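You operate a simulated robot arm through the tools that you are given. There is no shell and no other tool.

Carry out the task below with a simulated robot arm. There is one attempt and no reset: what you move stays moved.

TASK
Couple cylinder eleven to the blue fill head, open it and lock the box.
Fine: head down, nut tight, then open the handwheel slowly and fully; it stays open. Shut the door before the latch.
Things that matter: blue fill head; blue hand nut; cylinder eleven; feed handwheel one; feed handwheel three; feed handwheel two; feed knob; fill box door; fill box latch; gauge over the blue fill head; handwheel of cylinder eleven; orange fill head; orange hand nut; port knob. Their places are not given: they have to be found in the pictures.

The check looks at the end state, three seconds after you hand in, the way a careful person would. Anything else that was tipped, shoved, dropped, spilled or broken makes it a failure.

THE ROBOT
A 7-joint arm with a two-finger parallel gripper, fixed in place. Base frame: the origin is at the foot of the arm, x ahead of it, y to its left, z up. Readings come in m, degrees, newtons and seconds.
Its first joint turns from -166.0 to 166.0 degrees. Payload 4.4 kg.
Tool frame: the origin (TCP) lies between the finger pads and is the grasp point; the fingertips stand 0.023 m ahead of it; z points along the fingers, y is the line along which they close. The gripper opens to 0.094 m. The fingers are 0.038 m wide and 0.01 m thick; the gripper's body (0.054 by 0.096 m) begins 0.039 m behind the TCP.
Orientation is that of the tool frame in the base frame, as a unit quaternion [w, x, y, z]. With the fingers straight down and closing along the base's y, the tool's x points along the base's -x, its y along +y and its z along -z.

THE INTERFACE
- The arm moves only by the tool servo_tool. Its argument "moves" is a list of rows, each an object of numbers (a shift or turn left out is 0, a gripper value left out holds the last): "dx", "dy", "dz": the shift along the base's x, y, z in units of 50 mm (1.0 is 50 mm); "rx", "ry", "rz": the turn, a rotation vector about the base's x, y, z in units of 4 degrees (1.0 is 4 degrees); "hand": the finger opening in cm, from 0 to 9.4. In form: [{"dx": .., "dy": .., "dz": .., "rx": .., "ry": .., "rz": .., "hand": ..}, ...]. A call has 1 to 20 rows; each row shifts and turns the commanded pose from where the row before left it. A call with a number of a shift or a turn outside -1 to 1 is refused whole. Each row takes 0.2 s and may step no farther than 0.05 m and 8.6 degrees from the row before; otherwise, or with a gripper value out of range, the whole call is refused. A pose out of reach is approached as far as the arm can. The call stops where the force on the tool passes 80 N (or 10 N more than at its start, if that is more) or the arm is blocked; 0.2 s more then pass. Each finger travels about 0.072 m/s and halts on what it meets, pressing with about 43 N; the grip force reading is that of the motor and also rises with nothing between the fingers. The clock runs only during rows and for 0.2 s after the last one: add rows that do not move to give the fingers time. The reply holds the time, the measured pose of the TCP, the force on the tool along the base axes, the opening and the grip force, in the units named above and with some noise, with the torque about the TCP (base axes, N m) and any sound that the robot's microphone picked up.
- Cameras (640 x 400 px; columns grow to the right, rows downward): "scene" is fixed at [0.032, -0.509, 1.3993]; the picture's right is [0.73, -0.68, 0.00], its down [-0.25, -0.27, -0.93] and it looks along [0.63, 0.68, -0.37] (base axes); focal length 339 px, centre (320, 200). "wrist" rides on the gripper at [0.086, 0.016, -0.074] in the tool frame; the picture's right is [-0.18, 0.98, 0.00], its down [-0.58, -0.11, -0.81] and it looks along [-0.79, -0.15, 0.59] (tool axes); focal length 243 px, centre (320, 200).
- get_image(camera): a new picture of that camera. It takes no simulated time.
- pixel_to_xyz(camera, pixels): for up to 12 pixels [column, row] of the newest picture of that camera ("zoom" is the newest enlarged one), the place [x, y, z] in the base frame of the surface seen there, good to about 0.002 m, but the place of the scene camera against the robot may be out by one fixed shift of up to 0.025 m in any direction. It takes no simulated time.
- inspect(camera, box): a new picture of the part [left, top, right, bottom] of that camera's present view, enlarged. It takes no simulated time.
- finish_job(): hands the job in; it is judged then, once.

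Unless the task says otherwise, let go and move clear before handing in.

The tools are called after "Call:" as name(argument=value, ...) on one line, values as JSON. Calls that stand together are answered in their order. servo_tool: Moves the arm, as the interface text tells. Its arguments: {"type":"object","properties":{"moves":{"type":"array","items":{"type":"object","properties":{"dx":{"type":"number"},"dy":{"type":"number"},"dz":{"type":"number"},"rx":{"type":"number"},"ry":{"type":"number"},"rz":{"type":"number"},"hand":{"type":"number"}}}}},"required":["moves"]} The other tools are called the same way: get_image (camera) takes a picture; pixel_to_xyz (camera, pixels) gives the place of the surface under pixels of a picture; inspect (camera, box) takes an enlarged picture of a part of a camera's view; finish_job () hands the job in.

At the start:

```text
time: 0.0
position: [0.5938, 0.6106, 1.2572]
orientation: [0.0, -0.001, 1.0, 0.0]
force: [-0.8, -0.1, -0.4]
ft_torque: [-0.02, 0.0, 0.01]
width: 0.0943
finger_force: 0.0
```

scene: 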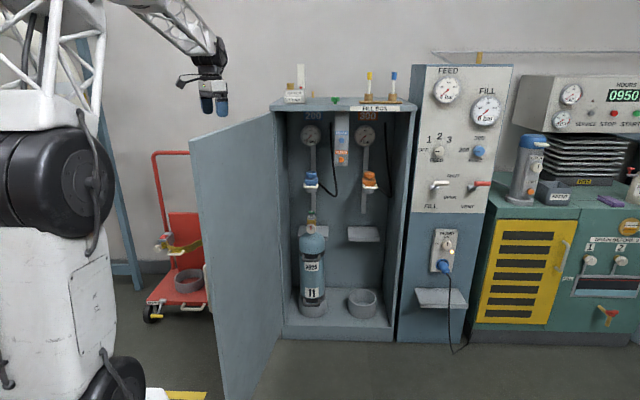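
wrist: 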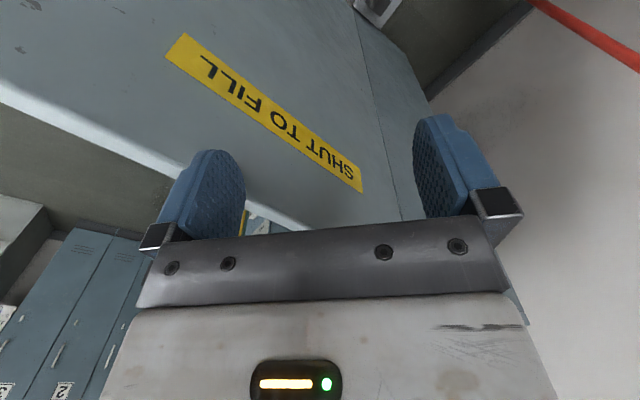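

The scene picture shows the fill box open, with cylinder 11 standing under the blue fill head (pixel ~312,180) and the orange head (370,180) to its right. I'll enlarge the box parts for detail before moving.

Call:
inspect(camera="scene", box=[270, 90, 420, 220])

Call:
inspect(camera="scene", box=[270, 200, 420, 340])

Call:
inspect(camera="scene", box=[400, 50, 520, 210])

Call:
inspect(camera="scene", box=[180, 90, 300, 400])

```text
3.08 times, centred on (345, 155) of scene
```

zoom: 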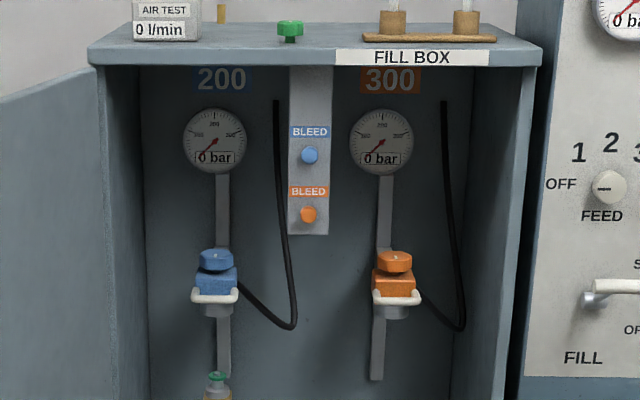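

```text
2.86 times, centred on (345, 270) of scene
```

zoom: 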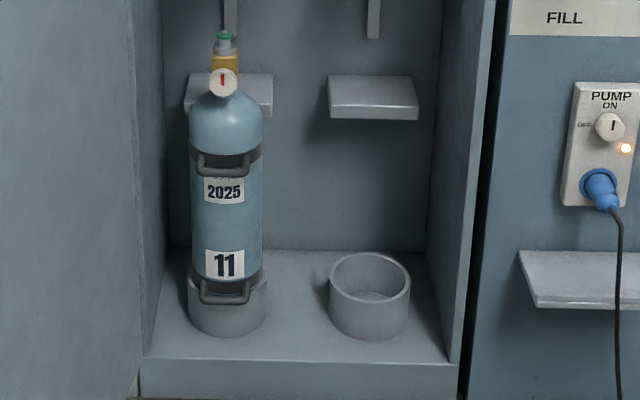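

```text
2.50 times, centred on (460, 130) of scene
```

zoom: 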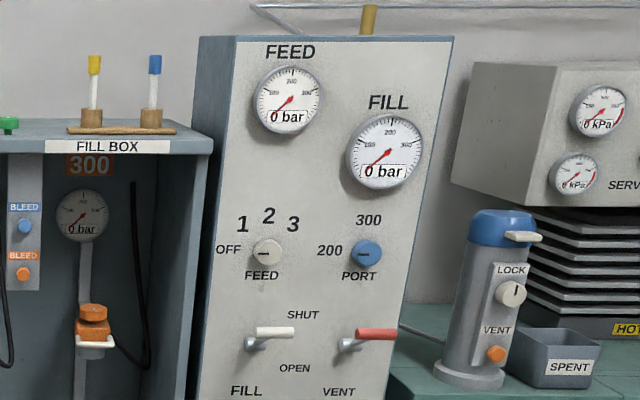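

```text
1.29 times, centred on (240, 245) of scene
```

zoom: 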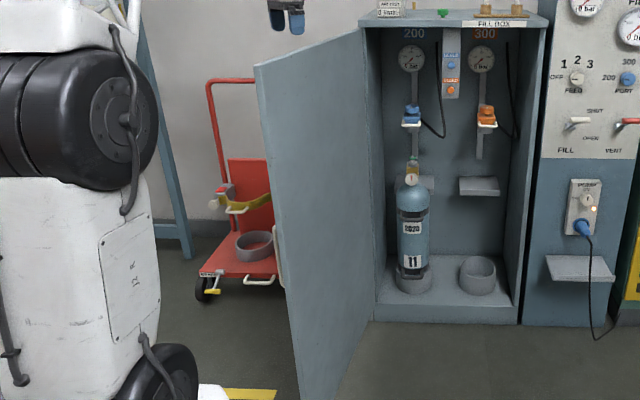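

The box holds a 200 (blue) head at about (313,178), its handle, and the cylinder valve at (312,215–228) with a green cap-like top; the handwheel with a red mark faces forward. I'll read off coordinates of these surfaces.

Call:
pixel_to_xyz(camera="scene", pixels=[[312, 174], [313, 181], [312, 187], [312, 215], [312, 221], [312, 228], [313, 243], [312, 293], [311, 136], [370, 174], [375, 103], [273, 110]])

Call:
pixel_to_xyz(camera="scene", pixels=[[194, 140], [273, 118], [275, 340], [228, 398], [395, 340], [413, 108], [250, 250], [205, 200], [325, 320], [361, 295], [207, 105], [220, 105]])

Call:
inspect(camera="scene", box=[290, 160, 350, 240])

Call:
inspect(camera="scene", box=[290, 160, 340, 195])

Call:
inspect(camera="scene", box=[290, 205, 340, 240])

```text
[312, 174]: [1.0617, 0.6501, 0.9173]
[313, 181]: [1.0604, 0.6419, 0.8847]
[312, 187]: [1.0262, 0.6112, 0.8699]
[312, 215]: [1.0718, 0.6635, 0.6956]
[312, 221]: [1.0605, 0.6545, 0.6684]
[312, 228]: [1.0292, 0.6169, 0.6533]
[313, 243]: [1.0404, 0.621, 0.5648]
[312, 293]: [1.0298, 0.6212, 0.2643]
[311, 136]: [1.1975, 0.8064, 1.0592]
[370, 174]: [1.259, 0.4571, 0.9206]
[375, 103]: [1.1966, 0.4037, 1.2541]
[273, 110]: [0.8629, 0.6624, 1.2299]
```

```text
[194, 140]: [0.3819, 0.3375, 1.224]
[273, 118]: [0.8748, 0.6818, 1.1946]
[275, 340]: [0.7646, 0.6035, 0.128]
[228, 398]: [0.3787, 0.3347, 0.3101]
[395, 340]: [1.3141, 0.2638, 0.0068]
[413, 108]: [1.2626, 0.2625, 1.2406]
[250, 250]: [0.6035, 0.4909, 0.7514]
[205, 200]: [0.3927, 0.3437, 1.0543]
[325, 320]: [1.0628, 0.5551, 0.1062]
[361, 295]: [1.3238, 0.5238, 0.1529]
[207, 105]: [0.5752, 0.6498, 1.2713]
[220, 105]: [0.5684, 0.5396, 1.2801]
```

```text
5.00 times, centred on (320, 200) of scene
```

zoom: 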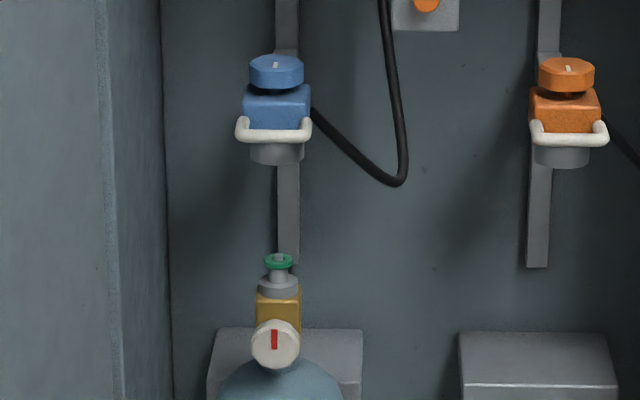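

```text
11.43 times, centred on (315, 178) of scene
```

zoom: 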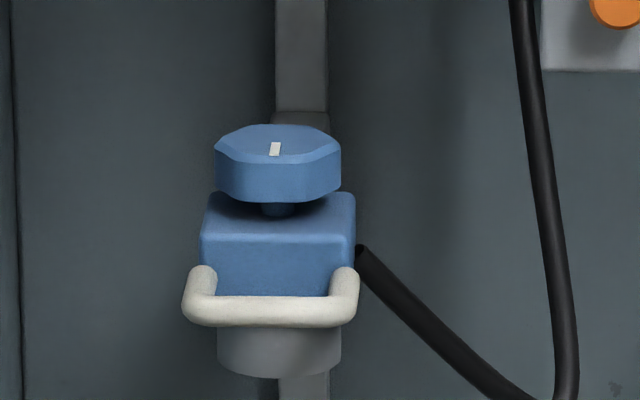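

```text
11.43 times, centred on (315, 222) of scene
```

zoom: 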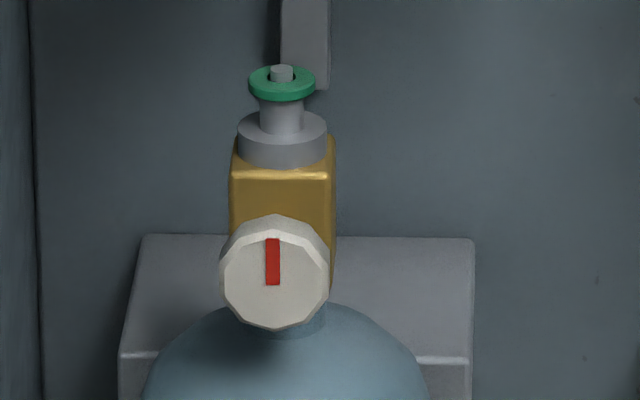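

The head must slide down its rail (z≈0.88) onto the valve post (z≈0.70), and the nut is an octagonal knob on top with a white pointer. Next I read the robot's and the door's geometry, and look at the door edge and latch.

Call:
pixel_to_xyz(camera="scene", pixels=[[80, 110], [30, 30], [90, 30], [130, 10], [200, 45], [60, 190], [50, 290], [105, 380], [210, 75], [190, 20]])

Call:
inspect(camera="scene", box=[180, 230, 260, 320])

Call:
inspect(camera="scene", box=[100, 0, 300, 130])

Call:
inspect(camera="scene", box=[390, 100, 430, 340])

Call:
inspect(camera="wrist", box=[0, 0, 640, 260])

```text
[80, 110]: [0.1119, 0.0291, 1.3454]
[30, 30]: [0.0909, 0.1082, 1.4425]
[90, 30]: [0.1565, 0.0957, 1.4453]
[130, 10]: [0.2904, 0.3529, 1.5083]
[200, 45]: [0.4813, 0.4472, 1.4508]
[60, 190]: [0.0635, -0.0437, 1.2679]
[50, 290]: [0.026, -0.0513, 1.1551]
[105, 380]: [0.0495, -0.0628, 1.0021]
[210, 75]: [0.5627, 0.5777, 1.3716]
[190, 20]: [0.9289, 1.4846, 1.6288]
```

```text
4.44 times, centred on (220, 275) of scene
```

zoom: 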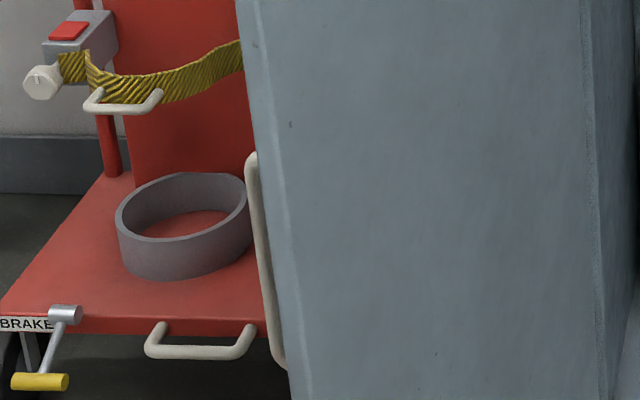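

```text
3.08 times, centred on (200, 65) of scene
```

zoom: 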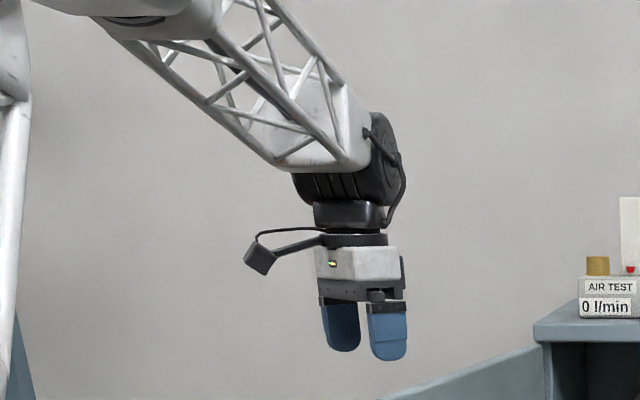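

```text
1.67 times, centred on (410, 220) of scene
```

zoom: 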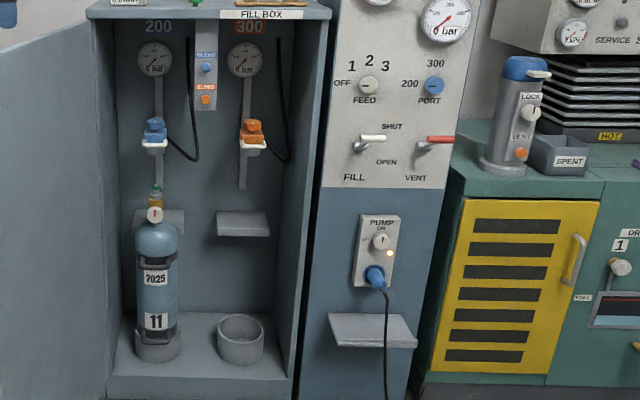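

```text
1.00 times, centred on (320, 130) of wrist (not enlarged: the box is as wide or as high as the picture)
```

zoom: 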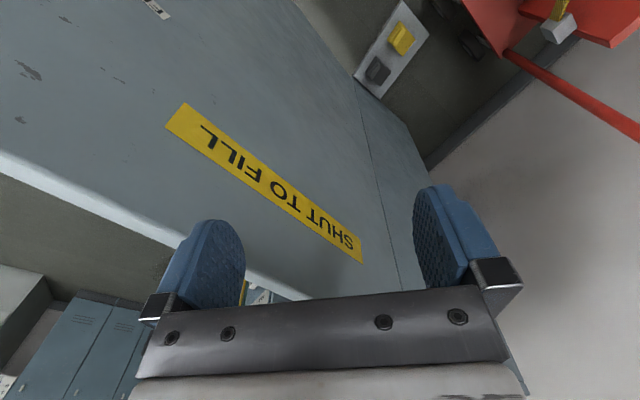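

The robot's shoulder is at about z≈1.3 and the door (line from about (0.86,0.68) to (0.38,0.34), top z≈1.25) stands left of the opening. I'll raise the tool above the door, carry it to the right in front of the box and begin yawing so that the camera ends up on top.

Call:
servo_tool(moves=[{"dz": 1, "rz": -1}, {"dz": 1, "rz": -1}, {"dz": 1, "rz": -1}, {"dz": 1, "rz": -1}, {"dy": -0.8, "rz": -1}, {"dy": -0.8, "rz": -1}, {"dy": -0.8, "rz": -1}, {"dy": -0.8, "rz": -1}, {"dy": -0.8, "rz": -1}, {"dy": -0.8, "rz": -1}, {"dy": -0.8, "rz": -1}, {"dy": -0.8, "rz": -1}, {"rz": -1}, {"rz": -1}, {"rz": -1}, {"rz": -1}])

Call:
get_image(camera="scene")

Call:
get_image(camera="wrist")

```text
time: 3.4
position: [0.5948, 0.2898, 1.4574]
orientation: [0.0, 0.531, 0.847, 0.0]
force: [0.7, 0.6, 0.4]
ft_torque: [-0.05, 0.02, -0.02]
width: 0.094
finger_force: 0.0
```

```text
taken
```

scene: 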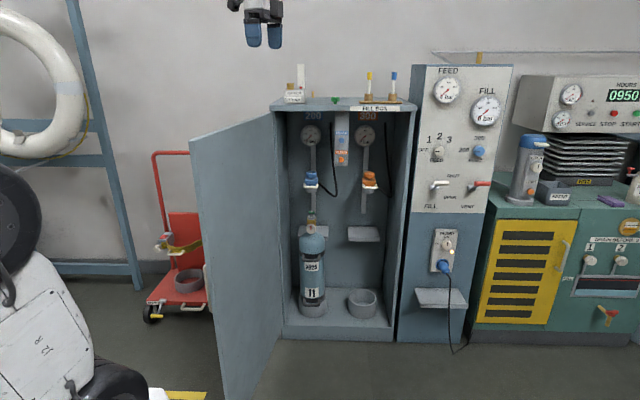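

```text
taken
```

wrist: 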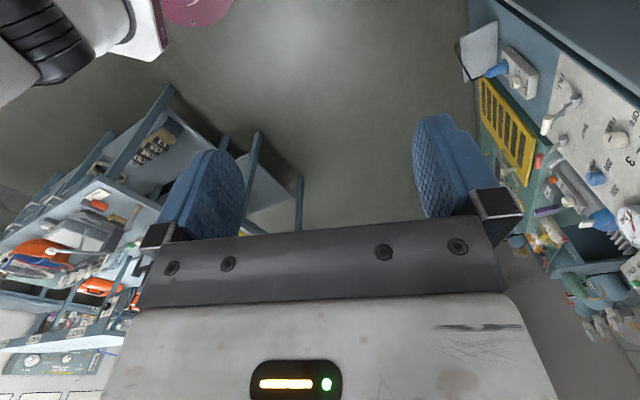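

The tool is now at (0.595, 0.290, 1.457), 64° yawed, clear of the door. I continue the yaw until the tool's x points into the box.

Call:
servo_tool(moves=[{"rz": -1}, {"rz": -1}, {"rz": -1}, {"rz": -1}, {"rz": -1}, {"rz": -1}, {"rz": -1}, {"rz": -1}, {"rz": -1}, {"rz": -1}, {"rz": -1}, {"rz": -1}, {"rz": -1}, {"rz": -1}, {"rz": -1}, {"rz": -1}, {"rz": -1}, {"rz": -1}, {"rz": -1}])

Call:
get_image(camera="wrist")

```text
time: 7.4
position: [0.5952, 0.29, 1.4578]
orientation: [0.0, 0.94, 0.342, 0.0]
force: [-0.5, 1.2, 0.3]
ft_torque: [-0.02, 0.03, 0.0]
width: 0.0941
finger_force: 0.1
```

```text
taken
```

wrist: 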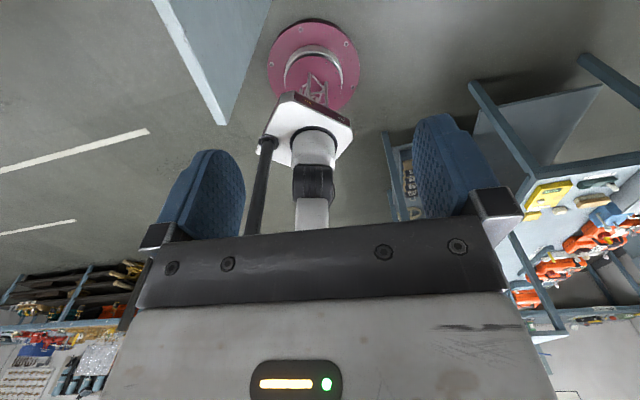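

Yaw succeeded (tool x now at 40°). Now I pitch the tool up to horizontal while easing forward, still outside the box front plane.

Call:
servo_tool(moves=[{"rx": 0.804, "ry": -0.958}, {"rx": 0.804, "ry": -0.958}, {"rx": 0.804, "ry": -0.958}, {"rx": 0.804, "ry": -0.958}, {"rx": 0.804, "ry": -0.958}, {"rx": 0.804, "ry": -0.958}, {"rx": 0.804, "ry": -0.958}, {"rx": 0.804, "ry": -0.958}, {"rx": 0.804, "ry": -0.958}, {"rx": 0.804, "ry": -0.958}, {"rx": 0.804, "ry": -0.958}, {"rx": 0.804, "ry": -0.958}, {"rx": 0.804, "ry": -0.958}, {"rx": 0.804, "ry": -0.958}, {"rx": 0.804, "ry": -0.958}, {"rx": 0.804, "ry": -0.958}, {"rx": 0.804, "ry": -0.958}, {"rx": 0.804, "ry": -0.958}])

Call:
get_image(camera="wrist")

Call:
get_image(camera="scene")

```text
time: 11.2
position: [0.5948, 0.289, 1.4576]
orientation: [-0.243, 0.664, 0.242, 0.665]
force: [0.4, -0.2, -0.3]
ft_torque: [0.01, 0.03, -0.01]
width: 0.0939
finger_force: 0.0
```

```text
taken
```

wrist: 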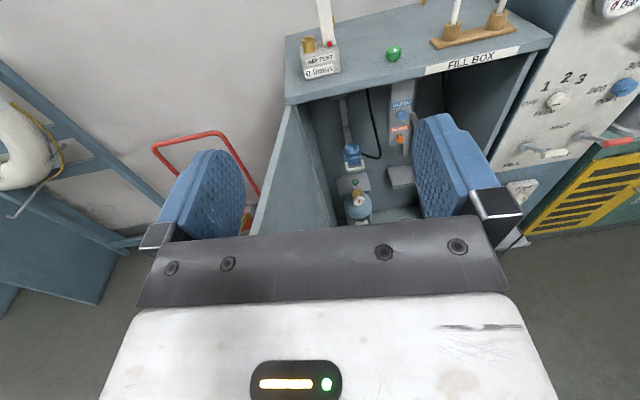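

```text
taken
```

scene: 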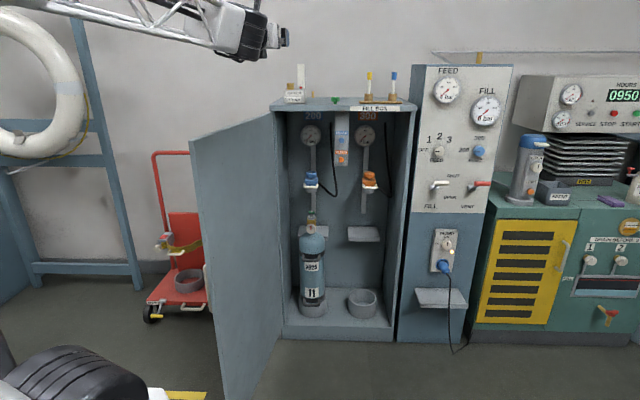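

The tool is horizontal with the camera on top, and the wrist view shows the blue head at (352,155) and the valve at (357,190). I compare wrist-measured places with the scene's to learn the scene shift.

Call:
inspect(camera="wrist", box=[320, 80, 420, 220])

Call:
pixel_to_xyz(camera="wrist", pixels=[[352, 150], [354, 160], [402, 116], [401, 139], [355, 184], [358, 199], [360, 212], [310, 180], [393, 54], [290, 100], [546, 40], [400, 175]])

Call:
pixel_to_xyz(camera="scene", pixels=[[312, 173], [312, 177], [342, 140], [342, 160], [338, 99], [274, 107], [413, 108]])

```text
2.86 times, centred on (370, 150) of wrist
```

zoom: 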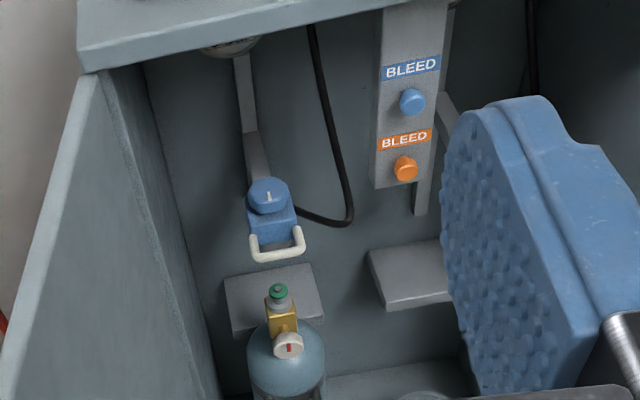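

```text
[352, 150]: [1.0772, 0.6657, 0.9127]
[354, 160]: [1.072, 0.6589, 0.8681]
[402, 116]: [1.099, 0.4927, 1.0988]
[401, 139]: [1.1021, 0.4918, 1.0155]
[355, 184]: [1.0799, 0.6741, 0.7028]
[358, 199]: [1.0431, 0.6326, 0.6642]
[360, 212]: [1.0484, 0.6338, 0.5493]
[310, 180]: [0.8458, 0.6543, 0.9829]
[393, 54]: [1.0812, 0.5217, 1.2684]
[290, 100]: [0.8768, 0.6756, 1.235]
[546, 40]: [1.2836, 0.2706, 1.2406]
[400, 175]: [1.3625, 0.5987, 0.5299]
```

```text
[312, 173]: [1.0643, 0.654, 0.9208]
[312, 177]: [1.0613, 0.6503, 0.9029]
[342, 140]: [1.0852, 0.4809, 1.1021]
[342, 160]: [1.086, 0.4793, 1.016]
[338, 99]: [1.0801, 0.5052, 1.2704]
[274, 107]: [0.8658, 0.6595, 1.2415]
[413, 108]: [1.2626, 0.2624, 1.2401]
```

The wrist camera places the nut at about (1.077,0.666,0.92) and the valve at (1.08,0.674,0.70); the scene camera is off by about (-0.014,-0.012,0). I now lower in front of the box opening toward (0.85,0.45,1.0) to test reach.

Call:
servo_tool(moves=[{"dx": 0.51, "dy": 0.32, "dz": -0.9}, {"dx": 0.51, "dy": 0.32, "dz": -0.9}, {"dx": 0.51, "dy": 0.32, "dz": -0.9}, {"dx": 0.51, "dy": 0.32, "dz": -0.9}, {"dx": 0.51, "dy": 0.32, "dz": -0.9}, {"dx": 0.51, "dy": 0.32, "dz": -0.9}, {"dx": 0.51, "dy": 0.32, "dz": -0.9}, {"dx": 0.51, "dy": 0.32, "dz": -0.9}, {"dx": 0.51, "dy": 0.32, "dz": -0.9}, {"dx": 0.51, "dy": 0.32, "dz": -0.9}])

Call:
get_image(camera="wrist")

Call:
get_image(camera="scene")

```text
refused: row 1 steps farther than a row can; nothing moved
```

```text
taken
```

wrist: 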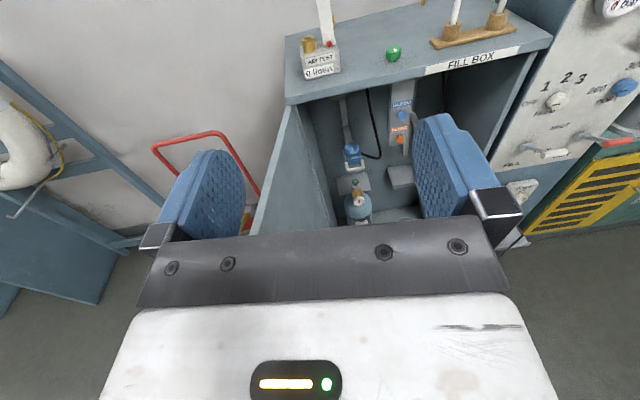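

```text
taken
```

scene: 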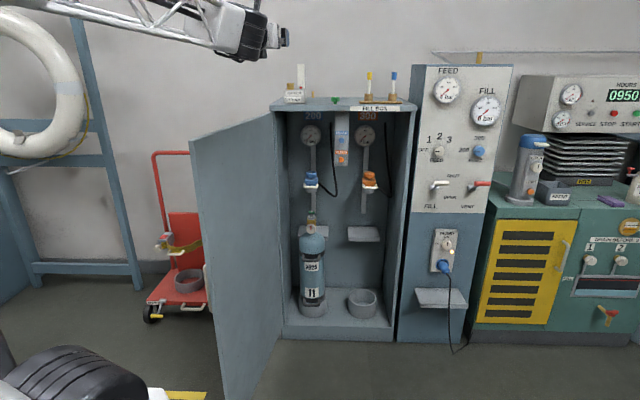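

The combined step exceeded 50 mm, so nothing moved. I resend it with shorter steps.

Call:
servo_tool(moves=[{"dx": 0.4, "dy": 0.25, "dz": -0.7}, {"dx": 0.4, "dy": 0.25, "dz": -0.7}, {"dx": 0.4, "dy": 0.25, "dz": -0.7}, {"dx": 0.4, "dy": 0.25, "dz": -0.7}, {"dx": 0.4, "dy": 0.25, "dz": -0.7}, {"dx": 0.4, "dy": 0.25, "dz": -0.7}, {"dx": 0.4, "dy": 0.25, "dz": -0.7}, {"dx": 0.4, "dy": 0.25, "dz": -0.7}, {"dx": 0.4, "dy": 0.25, "dz": -0.7}, {"dx": 0.4, "dy": 0.25, "dz": -0.7}, {"dx": 0.4, "dy": 0.25, "dz": -0.7}, {"dx": 0.4, "dy": 0.25, "dz": -0.7}, {"dx": 0.3, "dy": 0.2, "dz": -0.7}])

Call:
get_image(camera="wrist")

Call:
get_image(camera="scene")

```text
time: 14.0
position: [0.8497, 0.4495, 1.0026]
orientation: [-0.242, 0.664, 0.241, 0.666]
force: [-0.1, 0.1, 1.0]
ft_torque: [0.0, -0.01, 0.04]
width: 0.0941
finger_force: 0.0
```

```text
taken
```

wrist: 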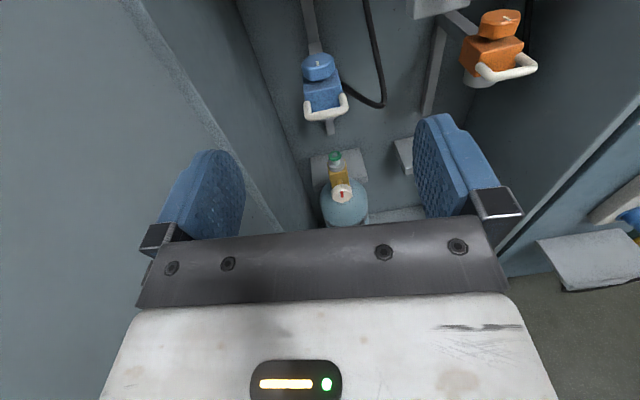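

```text
taken
```

scene: 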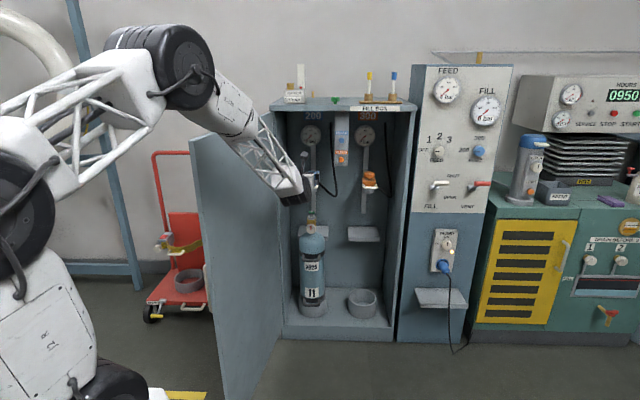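

Reach is good so far with the elbow up. I take an enlarged wrist view of the head and valve and measure their centres.

Call:
inspect(camera="wrist", box=[280, 40, 380, 140])

Call:
inspect(camera="wrist", box=[300, 130, 380, 220])

Call:
pixel_to_xyz(camera="wrist", pixels=[[303, 68], [319, 62], [333, 64], [319, 73], [306, 92], [338, 92], [306, 118], [345, 110], [326, 116], [335, 155], [341, 195], [338, 178]])

```text
4.00 times, centred on (330, 90) of wrist
```

zoom: 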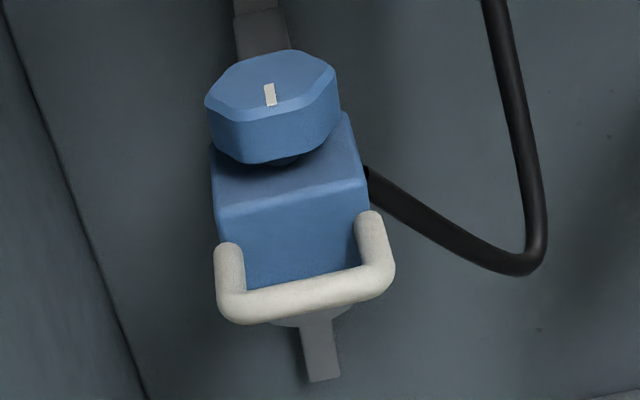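

```text
4.44 times, centred on (340, 175) of wrist
```

zoom: 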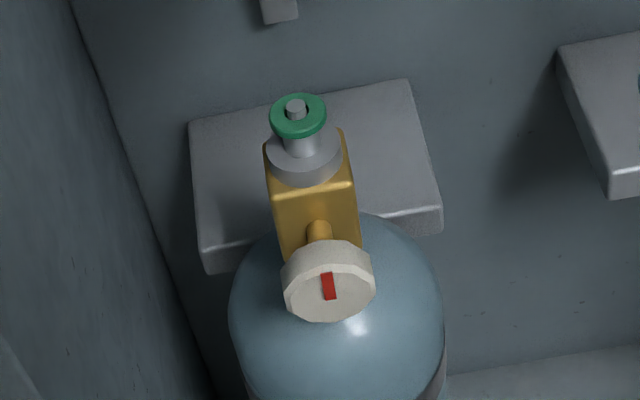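

```text
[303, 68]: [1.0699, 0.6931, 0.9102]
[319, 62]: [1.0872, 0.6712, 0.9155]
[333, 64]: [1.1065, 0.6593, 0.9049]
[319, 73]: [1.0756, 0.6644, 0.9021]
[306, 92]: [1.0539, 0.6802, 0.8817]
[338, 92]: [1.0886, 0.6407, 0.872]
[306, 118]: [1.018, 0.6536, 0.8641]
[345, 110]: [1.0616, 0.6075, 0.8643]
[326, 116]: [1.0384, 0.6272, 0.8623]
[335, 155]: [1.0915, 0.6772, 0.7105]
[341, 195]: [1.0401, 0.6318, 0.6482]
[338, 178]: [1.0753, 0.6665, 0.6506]
```

I measure the valve post and handwheel in the current zoom.

Call:
pixel_to_xyz(camera="zoom", pixels=[[295, 102], [272, 116], [325, 112], [297, 135], [300, 165], [268, 150], [340, 147], [310, 200], [328, 287], [290, 285], [368, 285], [325, 243]])

Call:
inspect(camera="wrist", box=[290, 40, 370, 130])

```text
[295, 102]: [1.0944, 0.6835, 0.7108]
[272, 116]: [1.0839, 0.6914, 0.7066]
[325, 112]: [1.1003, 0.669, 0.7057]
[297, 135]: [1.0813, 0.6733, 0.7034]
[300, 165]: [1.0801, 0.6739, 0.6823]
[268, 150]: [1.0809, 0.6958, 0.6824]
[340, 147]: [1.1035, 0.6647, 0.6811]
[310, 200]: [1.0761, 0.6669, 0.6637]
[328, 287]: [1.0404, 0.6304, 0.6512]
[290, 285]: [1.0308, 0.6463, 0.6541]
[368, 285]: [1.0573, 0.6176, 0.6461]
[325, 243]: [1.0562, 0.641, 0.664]
```

```text
4.44 times, centred on (330, 85) of wrist
```

zoom: 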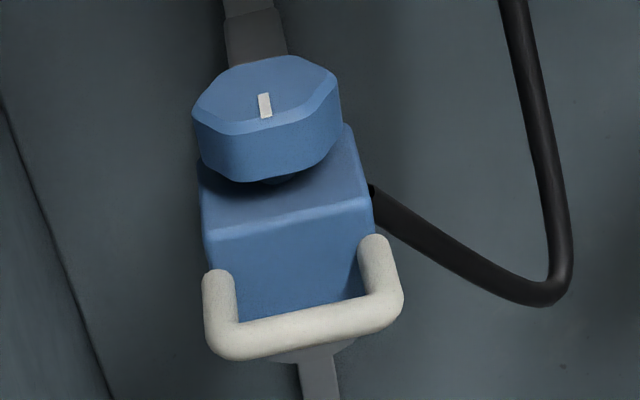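

Call:
pixel_to_xyz(camera="zoom", pixels=[[265, 60], [195, 115], [338, 100], [265, 105], [265, 118], [245, 155], [240, 178], [280, 215], [215, 230], [365, 200], [290, 260], [300, 340]])

Call:
pixel_to_xyz(camera="zoom", pixels=[[210, 275], [372, 240], [215, 340], [400, 305], [240, 62], [310, 62], [335, 75], [205, 145], [220, 165], [330, 140], [300, 178], [213, 85]])

```text
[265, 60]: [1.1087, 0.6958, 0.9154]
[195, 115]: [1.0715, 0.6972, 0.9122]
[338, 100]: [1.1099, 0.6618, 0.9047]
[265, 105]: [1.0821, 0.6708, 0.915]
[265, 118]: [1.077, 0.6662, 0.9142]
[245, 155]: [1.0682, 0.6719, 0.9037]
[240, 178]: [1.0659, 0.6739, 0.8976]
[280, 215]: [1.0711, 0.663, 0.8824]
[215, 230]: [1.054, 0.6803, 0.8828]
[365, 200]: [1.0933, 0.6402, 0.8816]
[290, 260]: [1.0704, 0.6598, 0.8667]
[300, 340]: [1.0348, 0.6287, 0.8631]
```

```text
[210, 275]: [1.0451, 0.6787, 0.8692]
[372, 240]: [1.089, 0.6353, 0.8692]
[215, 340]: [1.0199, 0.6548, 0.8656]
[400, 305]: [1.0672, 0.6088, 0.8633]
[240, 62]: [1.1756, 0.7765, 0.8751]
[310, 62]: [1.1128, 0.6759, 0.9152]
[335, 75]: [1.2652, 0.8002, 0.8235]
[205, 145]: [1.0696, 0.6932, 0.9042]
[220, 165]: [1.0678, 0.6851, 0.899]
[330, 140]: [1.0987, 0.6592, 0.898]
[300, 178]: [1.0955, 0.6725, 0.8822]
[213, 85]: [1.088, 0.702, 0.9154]
```

Zoom measurements agree: nut axis ≈ (1.092,0.682), nut z 0.893–0.915, block top z≈0.882, and valve axis ≈ (1.094,0.682) with stub top 0.711. I'll move to a pre-grasp 10 cm in front of the nut at z=0.906, turning the approach to about 55°.

Call:
servo_tool(moves=[{"dx": 0.4625, "dy": 0.376, "dz": -0.2415, "rz": 0.47}, {"dx": 0.4625, "dy": 0.376, "dz": -0.2415, "rz": 0.47}, {"dx": 0.4625, "dy": 0.376, "dz": -0.2415, "rz": 0.47}, {"dx": 0.4625, "dy": 0.376, "dz": -0.2415, "rz": 0.47}, {"dx": 0.4625, "dy": 0.376, "dz": -0.2415, "rz": 0.47}, {"dx": 0.4625, "dy": 0.376, "dz": -0.2415, "rz": 0.47}, {"dx": 0.4625, "dy": 0.376, "dz": -0.2415, "rz": 0.47}, {"dx": 0.4625, "dy": 0.376, "dz": -0.2415, "rz": 0.47}, {}])

Call:
get_image(camera="wrist")

Call:
get_image(camera="scene")

```text
time: 16.0
position: [1.0349, 0.6003, 0.9051]
orientation: [-0.328, 0.627, 0.326, 0.627]
force: [-0.1, -0.1, -0.2]
ft_torque: [0.02, 0.0, -0.02]
width: 0.0941
finger_force: 0.1
```

```text
taken
```

wrist: 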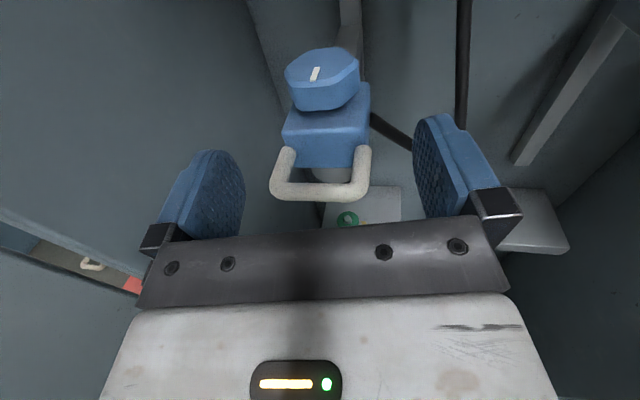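

```text
taken
```

scene: 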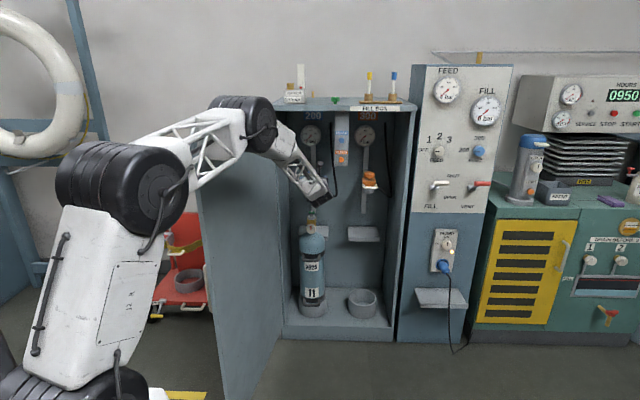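

The tool reached the pre-grasp; nut is centred at wrist (322,75). I check the clearances of the elbow (scene ~(245,120)) to the door and box, and refine the nut centre.

Call:
pixel_to_xyz(camera="scene", pixels=[[245, 145], [260, 120], [235, 105], [275, 130], [290, 150], [315, 190], [225, 150], [240, 160], [285, 190]])

Call:
inspect(camera="scene", box=[190, 80, 350, 220])

Call:
inspect(camera="wrist", box=[260, 30, 390, 210])

Call:
pixel_to_xyz(camera="wrist", pixels=[[286, 80], [325, 48], [357, 72], [316, 74], [290, 95], [325, 108], [357, 88], [328, 150], [274, 190], [322, 190], [365, 188], [331, 173]])

```text
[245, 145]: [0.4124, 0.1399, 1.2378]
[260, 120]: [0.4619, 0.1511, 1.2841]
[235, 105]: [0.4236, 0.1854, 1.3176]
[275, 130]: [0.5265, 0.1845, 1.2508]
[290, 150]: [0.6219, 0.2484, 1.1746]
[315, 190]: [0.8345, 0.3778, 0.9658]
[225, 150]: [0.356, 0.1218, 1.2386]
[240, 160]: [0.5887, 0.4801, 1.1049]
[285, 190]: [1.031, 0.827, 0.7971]
```

```text
2.86 times, centred on (270, 150) of scene
```

zoom: 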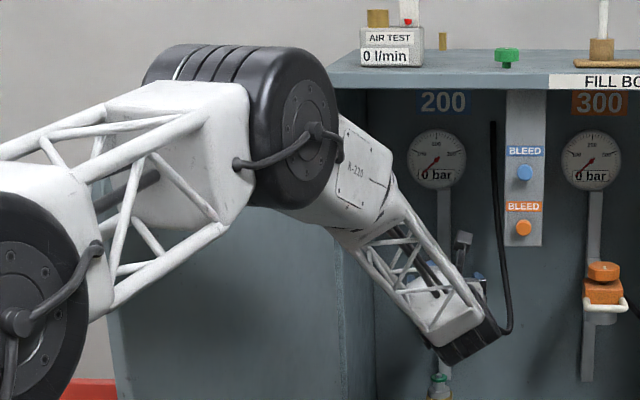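

```text
2.22 times, centred on (325, 120) of wrist
```

zoom: 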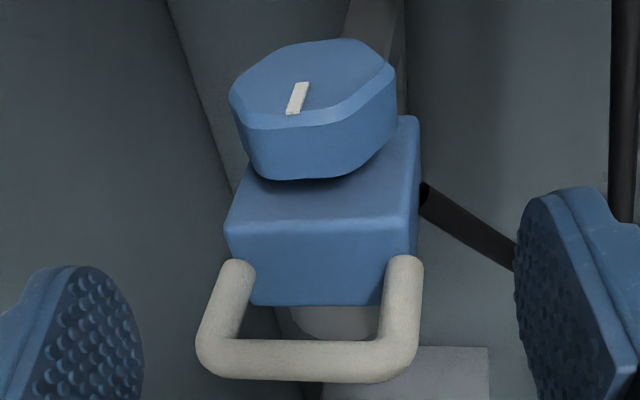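

```text
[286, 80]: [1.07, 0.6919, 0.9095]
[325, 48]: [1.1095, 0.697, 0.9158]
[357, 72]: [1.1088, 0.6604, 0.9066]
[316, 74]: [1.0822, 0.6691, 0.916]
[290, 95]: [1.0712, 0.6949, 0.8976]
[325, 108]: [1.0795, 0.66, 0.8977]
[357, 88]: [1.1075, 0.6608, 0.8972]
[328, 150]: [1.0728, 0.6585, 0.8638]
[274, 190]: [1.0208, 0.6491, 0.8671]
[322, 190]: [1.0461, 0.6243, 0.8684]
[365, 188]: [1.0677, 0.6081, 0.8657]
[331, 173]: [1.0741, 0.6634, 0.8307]
```

Elbow clears the door by 0.2 m. I advance the open fingers around the nut (axis ≈ (1.092,0.679)) and close gently on it.

Call:
servo_tool(moves=[{"dx": 0.38, "dy": 0.52, "dz": 0.02}, {"dx": 0.38, "dy": 0.52}, {"dx": 0.38, "dy": 0.52}, {}, {"hand": 6.5}, {"hand": 6.5}])

Call:
get_image(camera="wrist")

```text
time: 16.7
position: [1.0726, 0.6534, 0.8945]
orientation: [-0.327, 0.633, 0.326, 0.622]
force: [-48.9, -36.8, -7.6]
ft_torque: [-1.26, 2.03, -1.82]
width: 0.0936
finger_force: 0.0
stopped in row 3: the force on the tool passed its limit at 204 N (the readings are from after the stop); the commanded pose is now the measured one
```

```text
taken
```

wrist: 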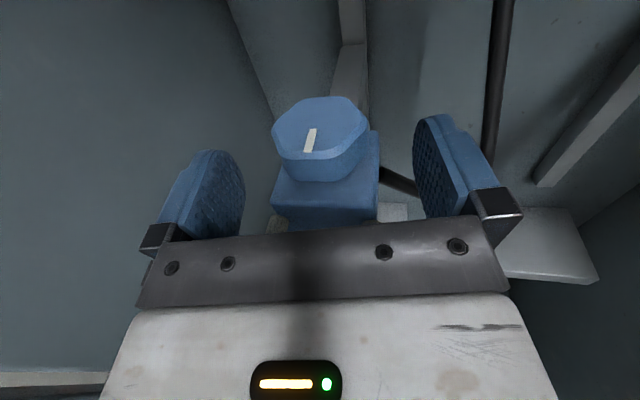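

The gripper body struck the white carry handle (body front reached about (1.05,0.62), right where the bar is), so the force stopped the arm. I'll back straight out, then check the head before regripping higher and slightly tilted.

Call:
servo_tool(moves=[{"dx": -0.15, "dy": -0.2}, {"dx": -0.25, "dy": -0.36}, {"dx": -0.35, "dy": -0.5, "dz": 0.2}, {"dx": -0.2, "dy": -0.28, "dz": 0.2}, {}])

Call:
get_image(camera="wrist")

Call:
inspect(camera="wrist", box=[260, 30, 400, 230])

Call:
inspect(camera="scene", box=[270, 90, 420, 330])

```text
time: 17.9
position: [1.026, 0.5873, 0.9196]
orientation: [-0.327, 0.631, 0.326, 0.624]
force: [0.5, 0.7, -1.4]
ft_torque: [0.02, 0.02, 0.01]
width: 0.0938
finger_force: 0.1
```

```text
taken
```

wrist: 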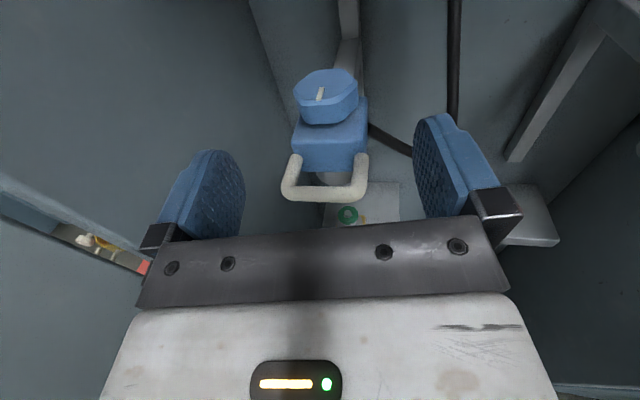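

```text
2.00 times, centred on (330, 130) of wrist
```

zoom: 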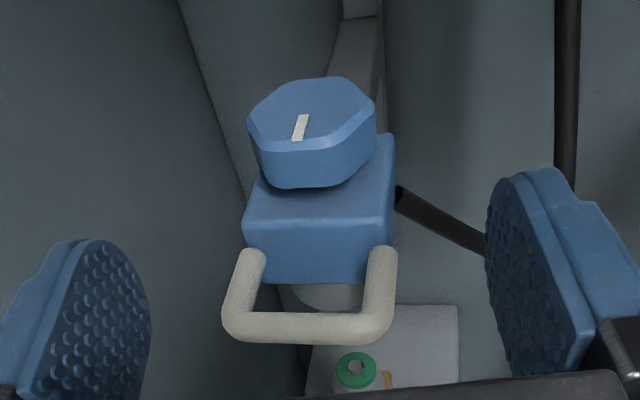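

```text
1.67 times, centred on (345, 210) of scene
```

zoom: 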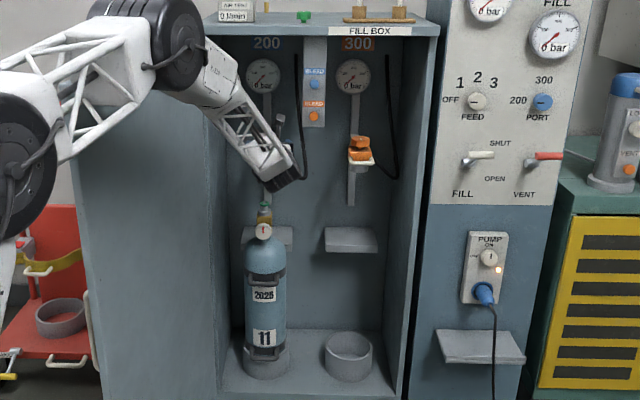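

The head looks intact. I re-measure the nut, block and handle to see whether the bump moved the head.

Call:
pixel_to_xyz(camera="wrist", pixels=[[294, 96], [326, 70], [357, 86], [318, 96], [325, 104], [326, 122], [330, 142], [328, 158], [288, 190], [326, 195], [363, 188], [348, 212]])

```text
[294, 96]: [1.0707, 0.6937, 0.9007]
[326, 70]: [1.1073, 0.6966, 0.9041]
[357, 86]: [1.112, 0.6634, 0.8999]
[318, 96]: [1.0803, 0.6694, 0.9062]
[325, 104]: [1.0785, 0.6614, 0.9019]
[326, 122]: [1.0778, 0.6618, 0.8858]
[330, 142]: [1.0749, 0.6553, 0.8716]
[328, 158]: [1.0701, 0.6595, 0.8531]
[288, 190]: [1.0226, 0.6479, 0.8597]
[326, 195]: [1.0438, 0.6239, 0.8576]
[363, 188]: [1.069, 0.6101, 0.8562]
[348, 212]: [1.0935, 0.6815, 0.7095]
```

The head slid down ~10 mm (nut top now 0.906, block top 0.872) and stays where it is put, so it is friction-held and unharmed. I'll tilt the tool 20° nose-down so the body clears the handle, then advance around the nut in short steps.

Call:
servo_tool(moves=[{"rx": -0.819, "ry": 0.574}, {"rx": -0.819, "ry": 0.574}, {"rx": -0.819, "ry": 0.574}, {"rx": -0.819, "ry": 0.574}, {"rx": -0.819, "ry": 0.574}, {"dx": 0.22, "dy": 0.305}, {"dx": 0.22, "dy": 0.305}, {}])

Call:
get_image(camera="wrist")

Call:
inspect(camera="scene", box=[270, 140, 370, 220])

```text
time: 19.7
position: [1.0485, 0.6192, 0.9192]
orientation: [-0.265, 0.73, 0.377, 0.505]
force: [0.1, 0.1, 0.9]
ft_torque: [0.0, -0.02, 0.0]
width: 0.0938
finger_force: 0.2
```

```text
taken
```

wrist: 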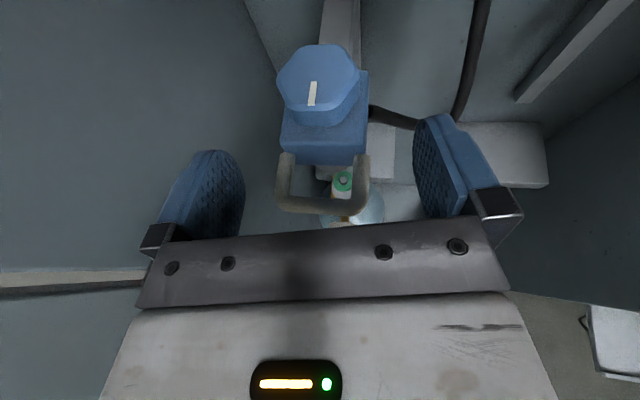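

```text
5.00 times, centred on (320, 180) of scene
```

zoom: 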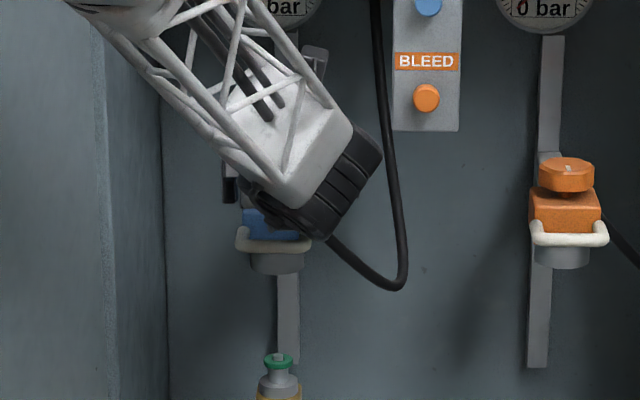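

The approach is clear so far. I enlarge the nut top to count its sides, and check the wrist motor's lowest point near scene (322,187).

Call:
inspect(camera="wrist", box=[260, 30, 390, 130])

Call:
pixel_to_xyz(camera="zoom", pixels=[[95, 270], [180, 85], [410, 75], [480, 200], [400, 330], [150, 370], [250, 310]])

Call:
pixel_to_xyz(camera="scene", pixels=[[322, 186], [332, 175], [310, 178], [326, 180]])

```text
4.00 times, centred on (325, 80) of wrist
```

zoom: 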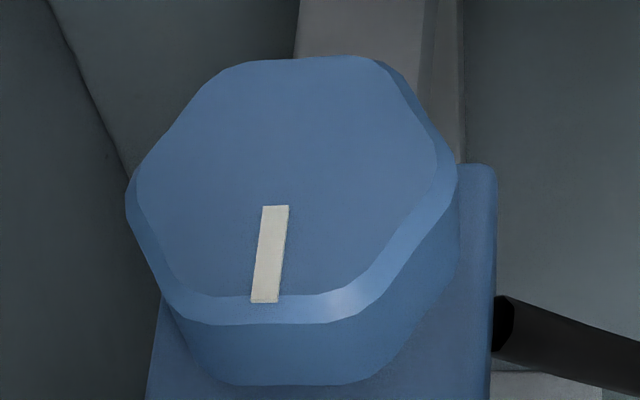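

```text
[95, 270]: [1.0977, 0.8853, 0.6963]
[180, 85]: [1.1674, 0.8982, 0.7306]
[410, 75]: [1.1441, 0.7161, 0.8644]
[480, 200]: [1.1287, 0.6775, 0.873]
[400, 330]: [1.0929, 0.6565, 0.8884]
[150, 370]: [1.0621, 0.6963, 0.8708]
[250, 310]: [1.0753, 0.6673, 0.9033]
```

```text
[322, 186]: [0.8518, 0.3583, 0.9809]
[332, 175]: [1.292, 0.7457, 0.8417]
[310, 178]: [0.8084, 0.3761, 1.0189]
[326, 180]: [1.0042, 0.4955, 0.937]
```

The nut is a six-lobed knob, so the flats repeat every 60°. I measure its lobes and mark precisely to choose the grip angle.

Call:
pixel_to_xyz(camera="zoom", pixels=[[275, 208], [263, 298], [147, 205], [240, 75], [370, 70], [430, 160], [345, 290], [200, 290], [290, 190]])

```text
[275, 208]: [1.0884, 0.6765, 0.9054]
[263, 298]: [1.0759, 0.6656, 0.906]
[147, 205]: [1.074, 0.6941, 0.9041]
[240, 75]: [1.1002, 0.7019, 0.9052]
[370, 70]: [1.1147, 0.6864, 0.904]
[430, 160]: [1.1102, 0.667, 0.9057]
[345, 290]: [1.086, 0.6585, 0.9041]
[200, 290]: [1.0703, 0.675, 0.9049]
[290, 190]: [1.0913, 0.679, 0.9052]
```

Nut axis ≈ (1.0926,0.6805); flats suit approach angles of 75° or 15°, but at this height 75° would crowd the bleed panel. Since the head stays where pushed, I'll first press it down from above with closed fingers on the nut top.

Call:
servo_tool(moves=[{"dz": 0.5, "hand": 0}, {"dz": 0.3, "hand": 0}, {"hand": 0}, {"hand": 0}, {"dx": 0.26, "dy": 0.354}, {"dx": 0.26, "dy": 0.354}, {"dx": 0.25, "dy": 0.354}, {}, {"dz": -0.2}, {"dz": -0.1}, {}])

Call:
get_image(camera="wrist")

Call:
inspect(camera="scene", box=[270, 140, 370, 220])

```text
time: 22.1
position: [1.087, 0.67, 0.9444]
orientation: [-0.265, 0.729, 0.378, 0.505]
force: [0.0, 0.3, -0.4]
ft_torque: [0.0, 0.0, 0.0]
width: 0.0001
finger_force: 42.3
```

```text
taken
```

wrist: 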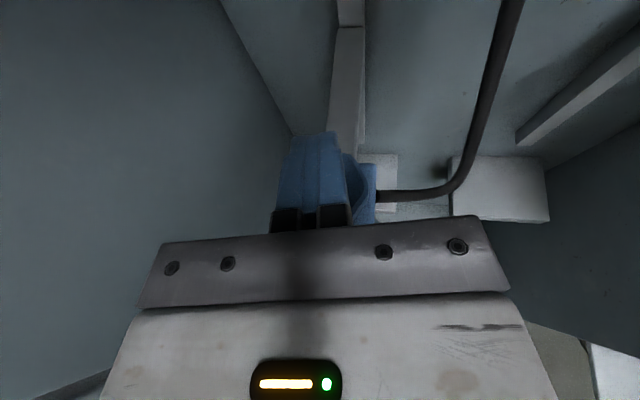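

```text
5.00 times, centred on (320, 180) of scene
```

zoom: 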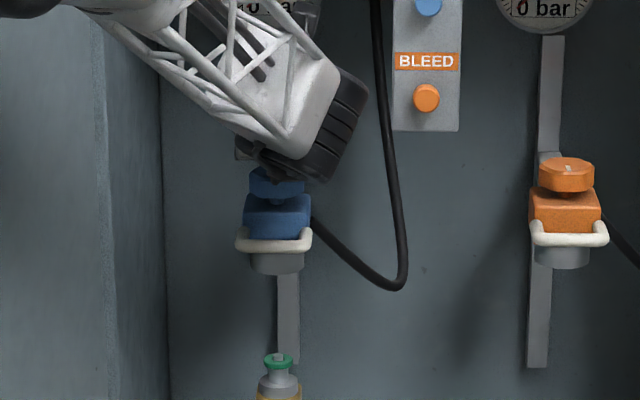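

The closed fingers sit just above the nut. I press down 4 cm slowly and watch the force.

Call:
servo_tool(moves=[{"dz": -0.1}, {"dz": -0.1}, {"dz": -0.1}, {"dz": -0.1}, {"dz": -0.1}, {"dz": -0.1}, {"dz": -0.1}, {"dz": -0.1}])

Call:
inspect(camera="scene", box=[270, 140, 370, 240])

```text
time: 23.9
position: [1.0861, 0.6706, 0.9048]
orientation: [-0.265, 0.73, 0.377, 0.505]
force: [1.0, 0.3, 1.7]
ft_torque: [0.0, -0.06, 0.0]
width: 0.0
finger_force: 42.8
```

```text
4.00 times, centred on (320, 190) of scene
```

zoom: 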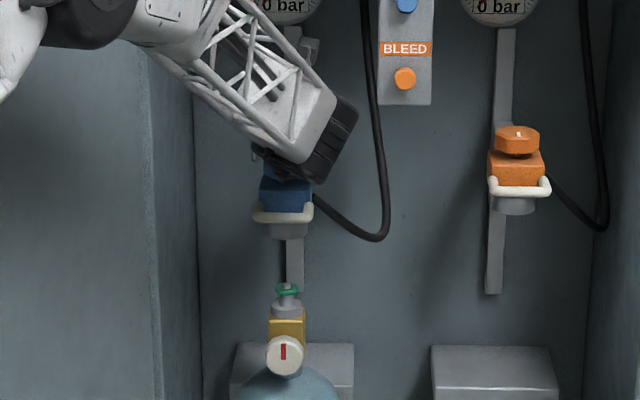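

It slides with almost no resistance (under 2 N). I continue down another 7.5 cm.

Call:
servo_tool(moves=[{"dz": -0.1}, {"dz": -0.1}, {"dz": -0.1}, {"dz": -0.1}, {"dz": -0.1}, {"dz": -0.1}, {"dz": -0.1}, {"dz": -0.1}, {"dz": -0.1}, {"dz": -0.1}, {"dz": -0.1}, {"dz": -0.1}, {"dz": -0.1}, {"dz": -0.1}, {"dz": -0.1}])

Call:
inspect(camera="scene", box=[270, 150, 370, 250])

Call:
get_image(camera="wrist")

```text
time: 27.1
position: [1.0863, 0.6702, 0.8282]
orientation: [-0.265, 0.73, 0.378, 0.504]
force: [0.6, -0.6, 1.2]
ft_torque: [0.0, -0.01, 0.01]
width: 0.0003
finger_force: 42.7
```

```text
4.00 times, centred on (320, 200) of scene
```

zoom: 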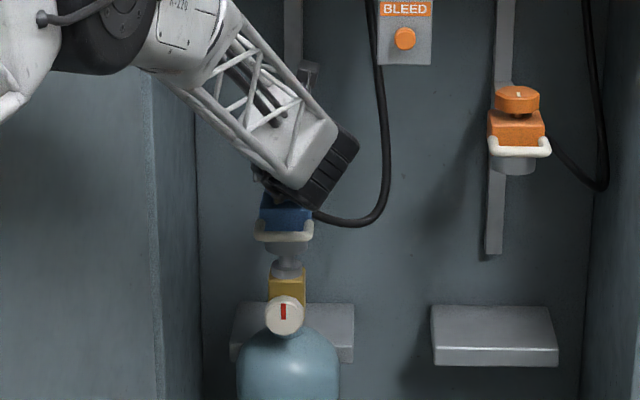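

```text
taken
```

wrist: 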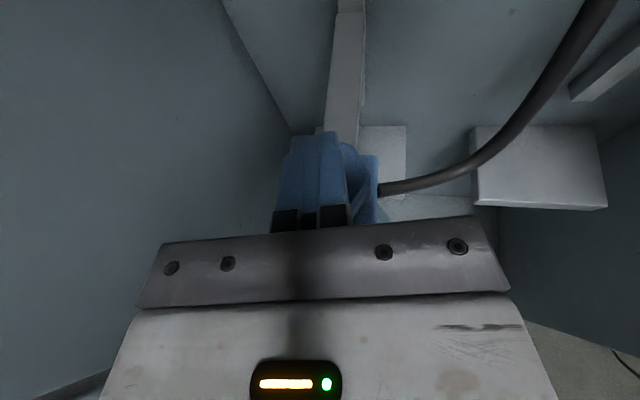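

The coupling's grey skirt is now reaching the valve post (zoom ~(285,255)). I go on with small 2 mm steps watching for seating force.

Call:
servo_tool(moves=[{"dz": -0.05}, {"dz": -0.05}, {"dz": -0.05}, {"dz": -0.05}])

Call:
inspect(camera="scene", box=[290, 190, 340, 240])

```text
time: 28.1
position: [1.0858, 0.6711, 0.8193]
orientation: [-0.265, 0.73, 0.377, 0.505]
force: [0.8, 0.8, 1.1]
ft_torque: [0.03, -0.03, -0.01]
width: 0.0
finger_force: 42.5
```

```text
8.00 times, centred on (315, 215) of scene
```

zoom: 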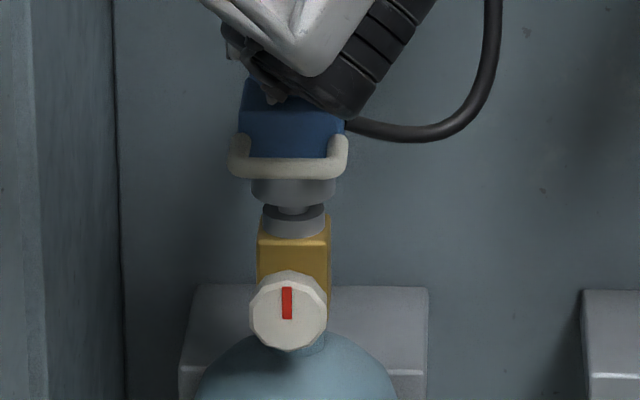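

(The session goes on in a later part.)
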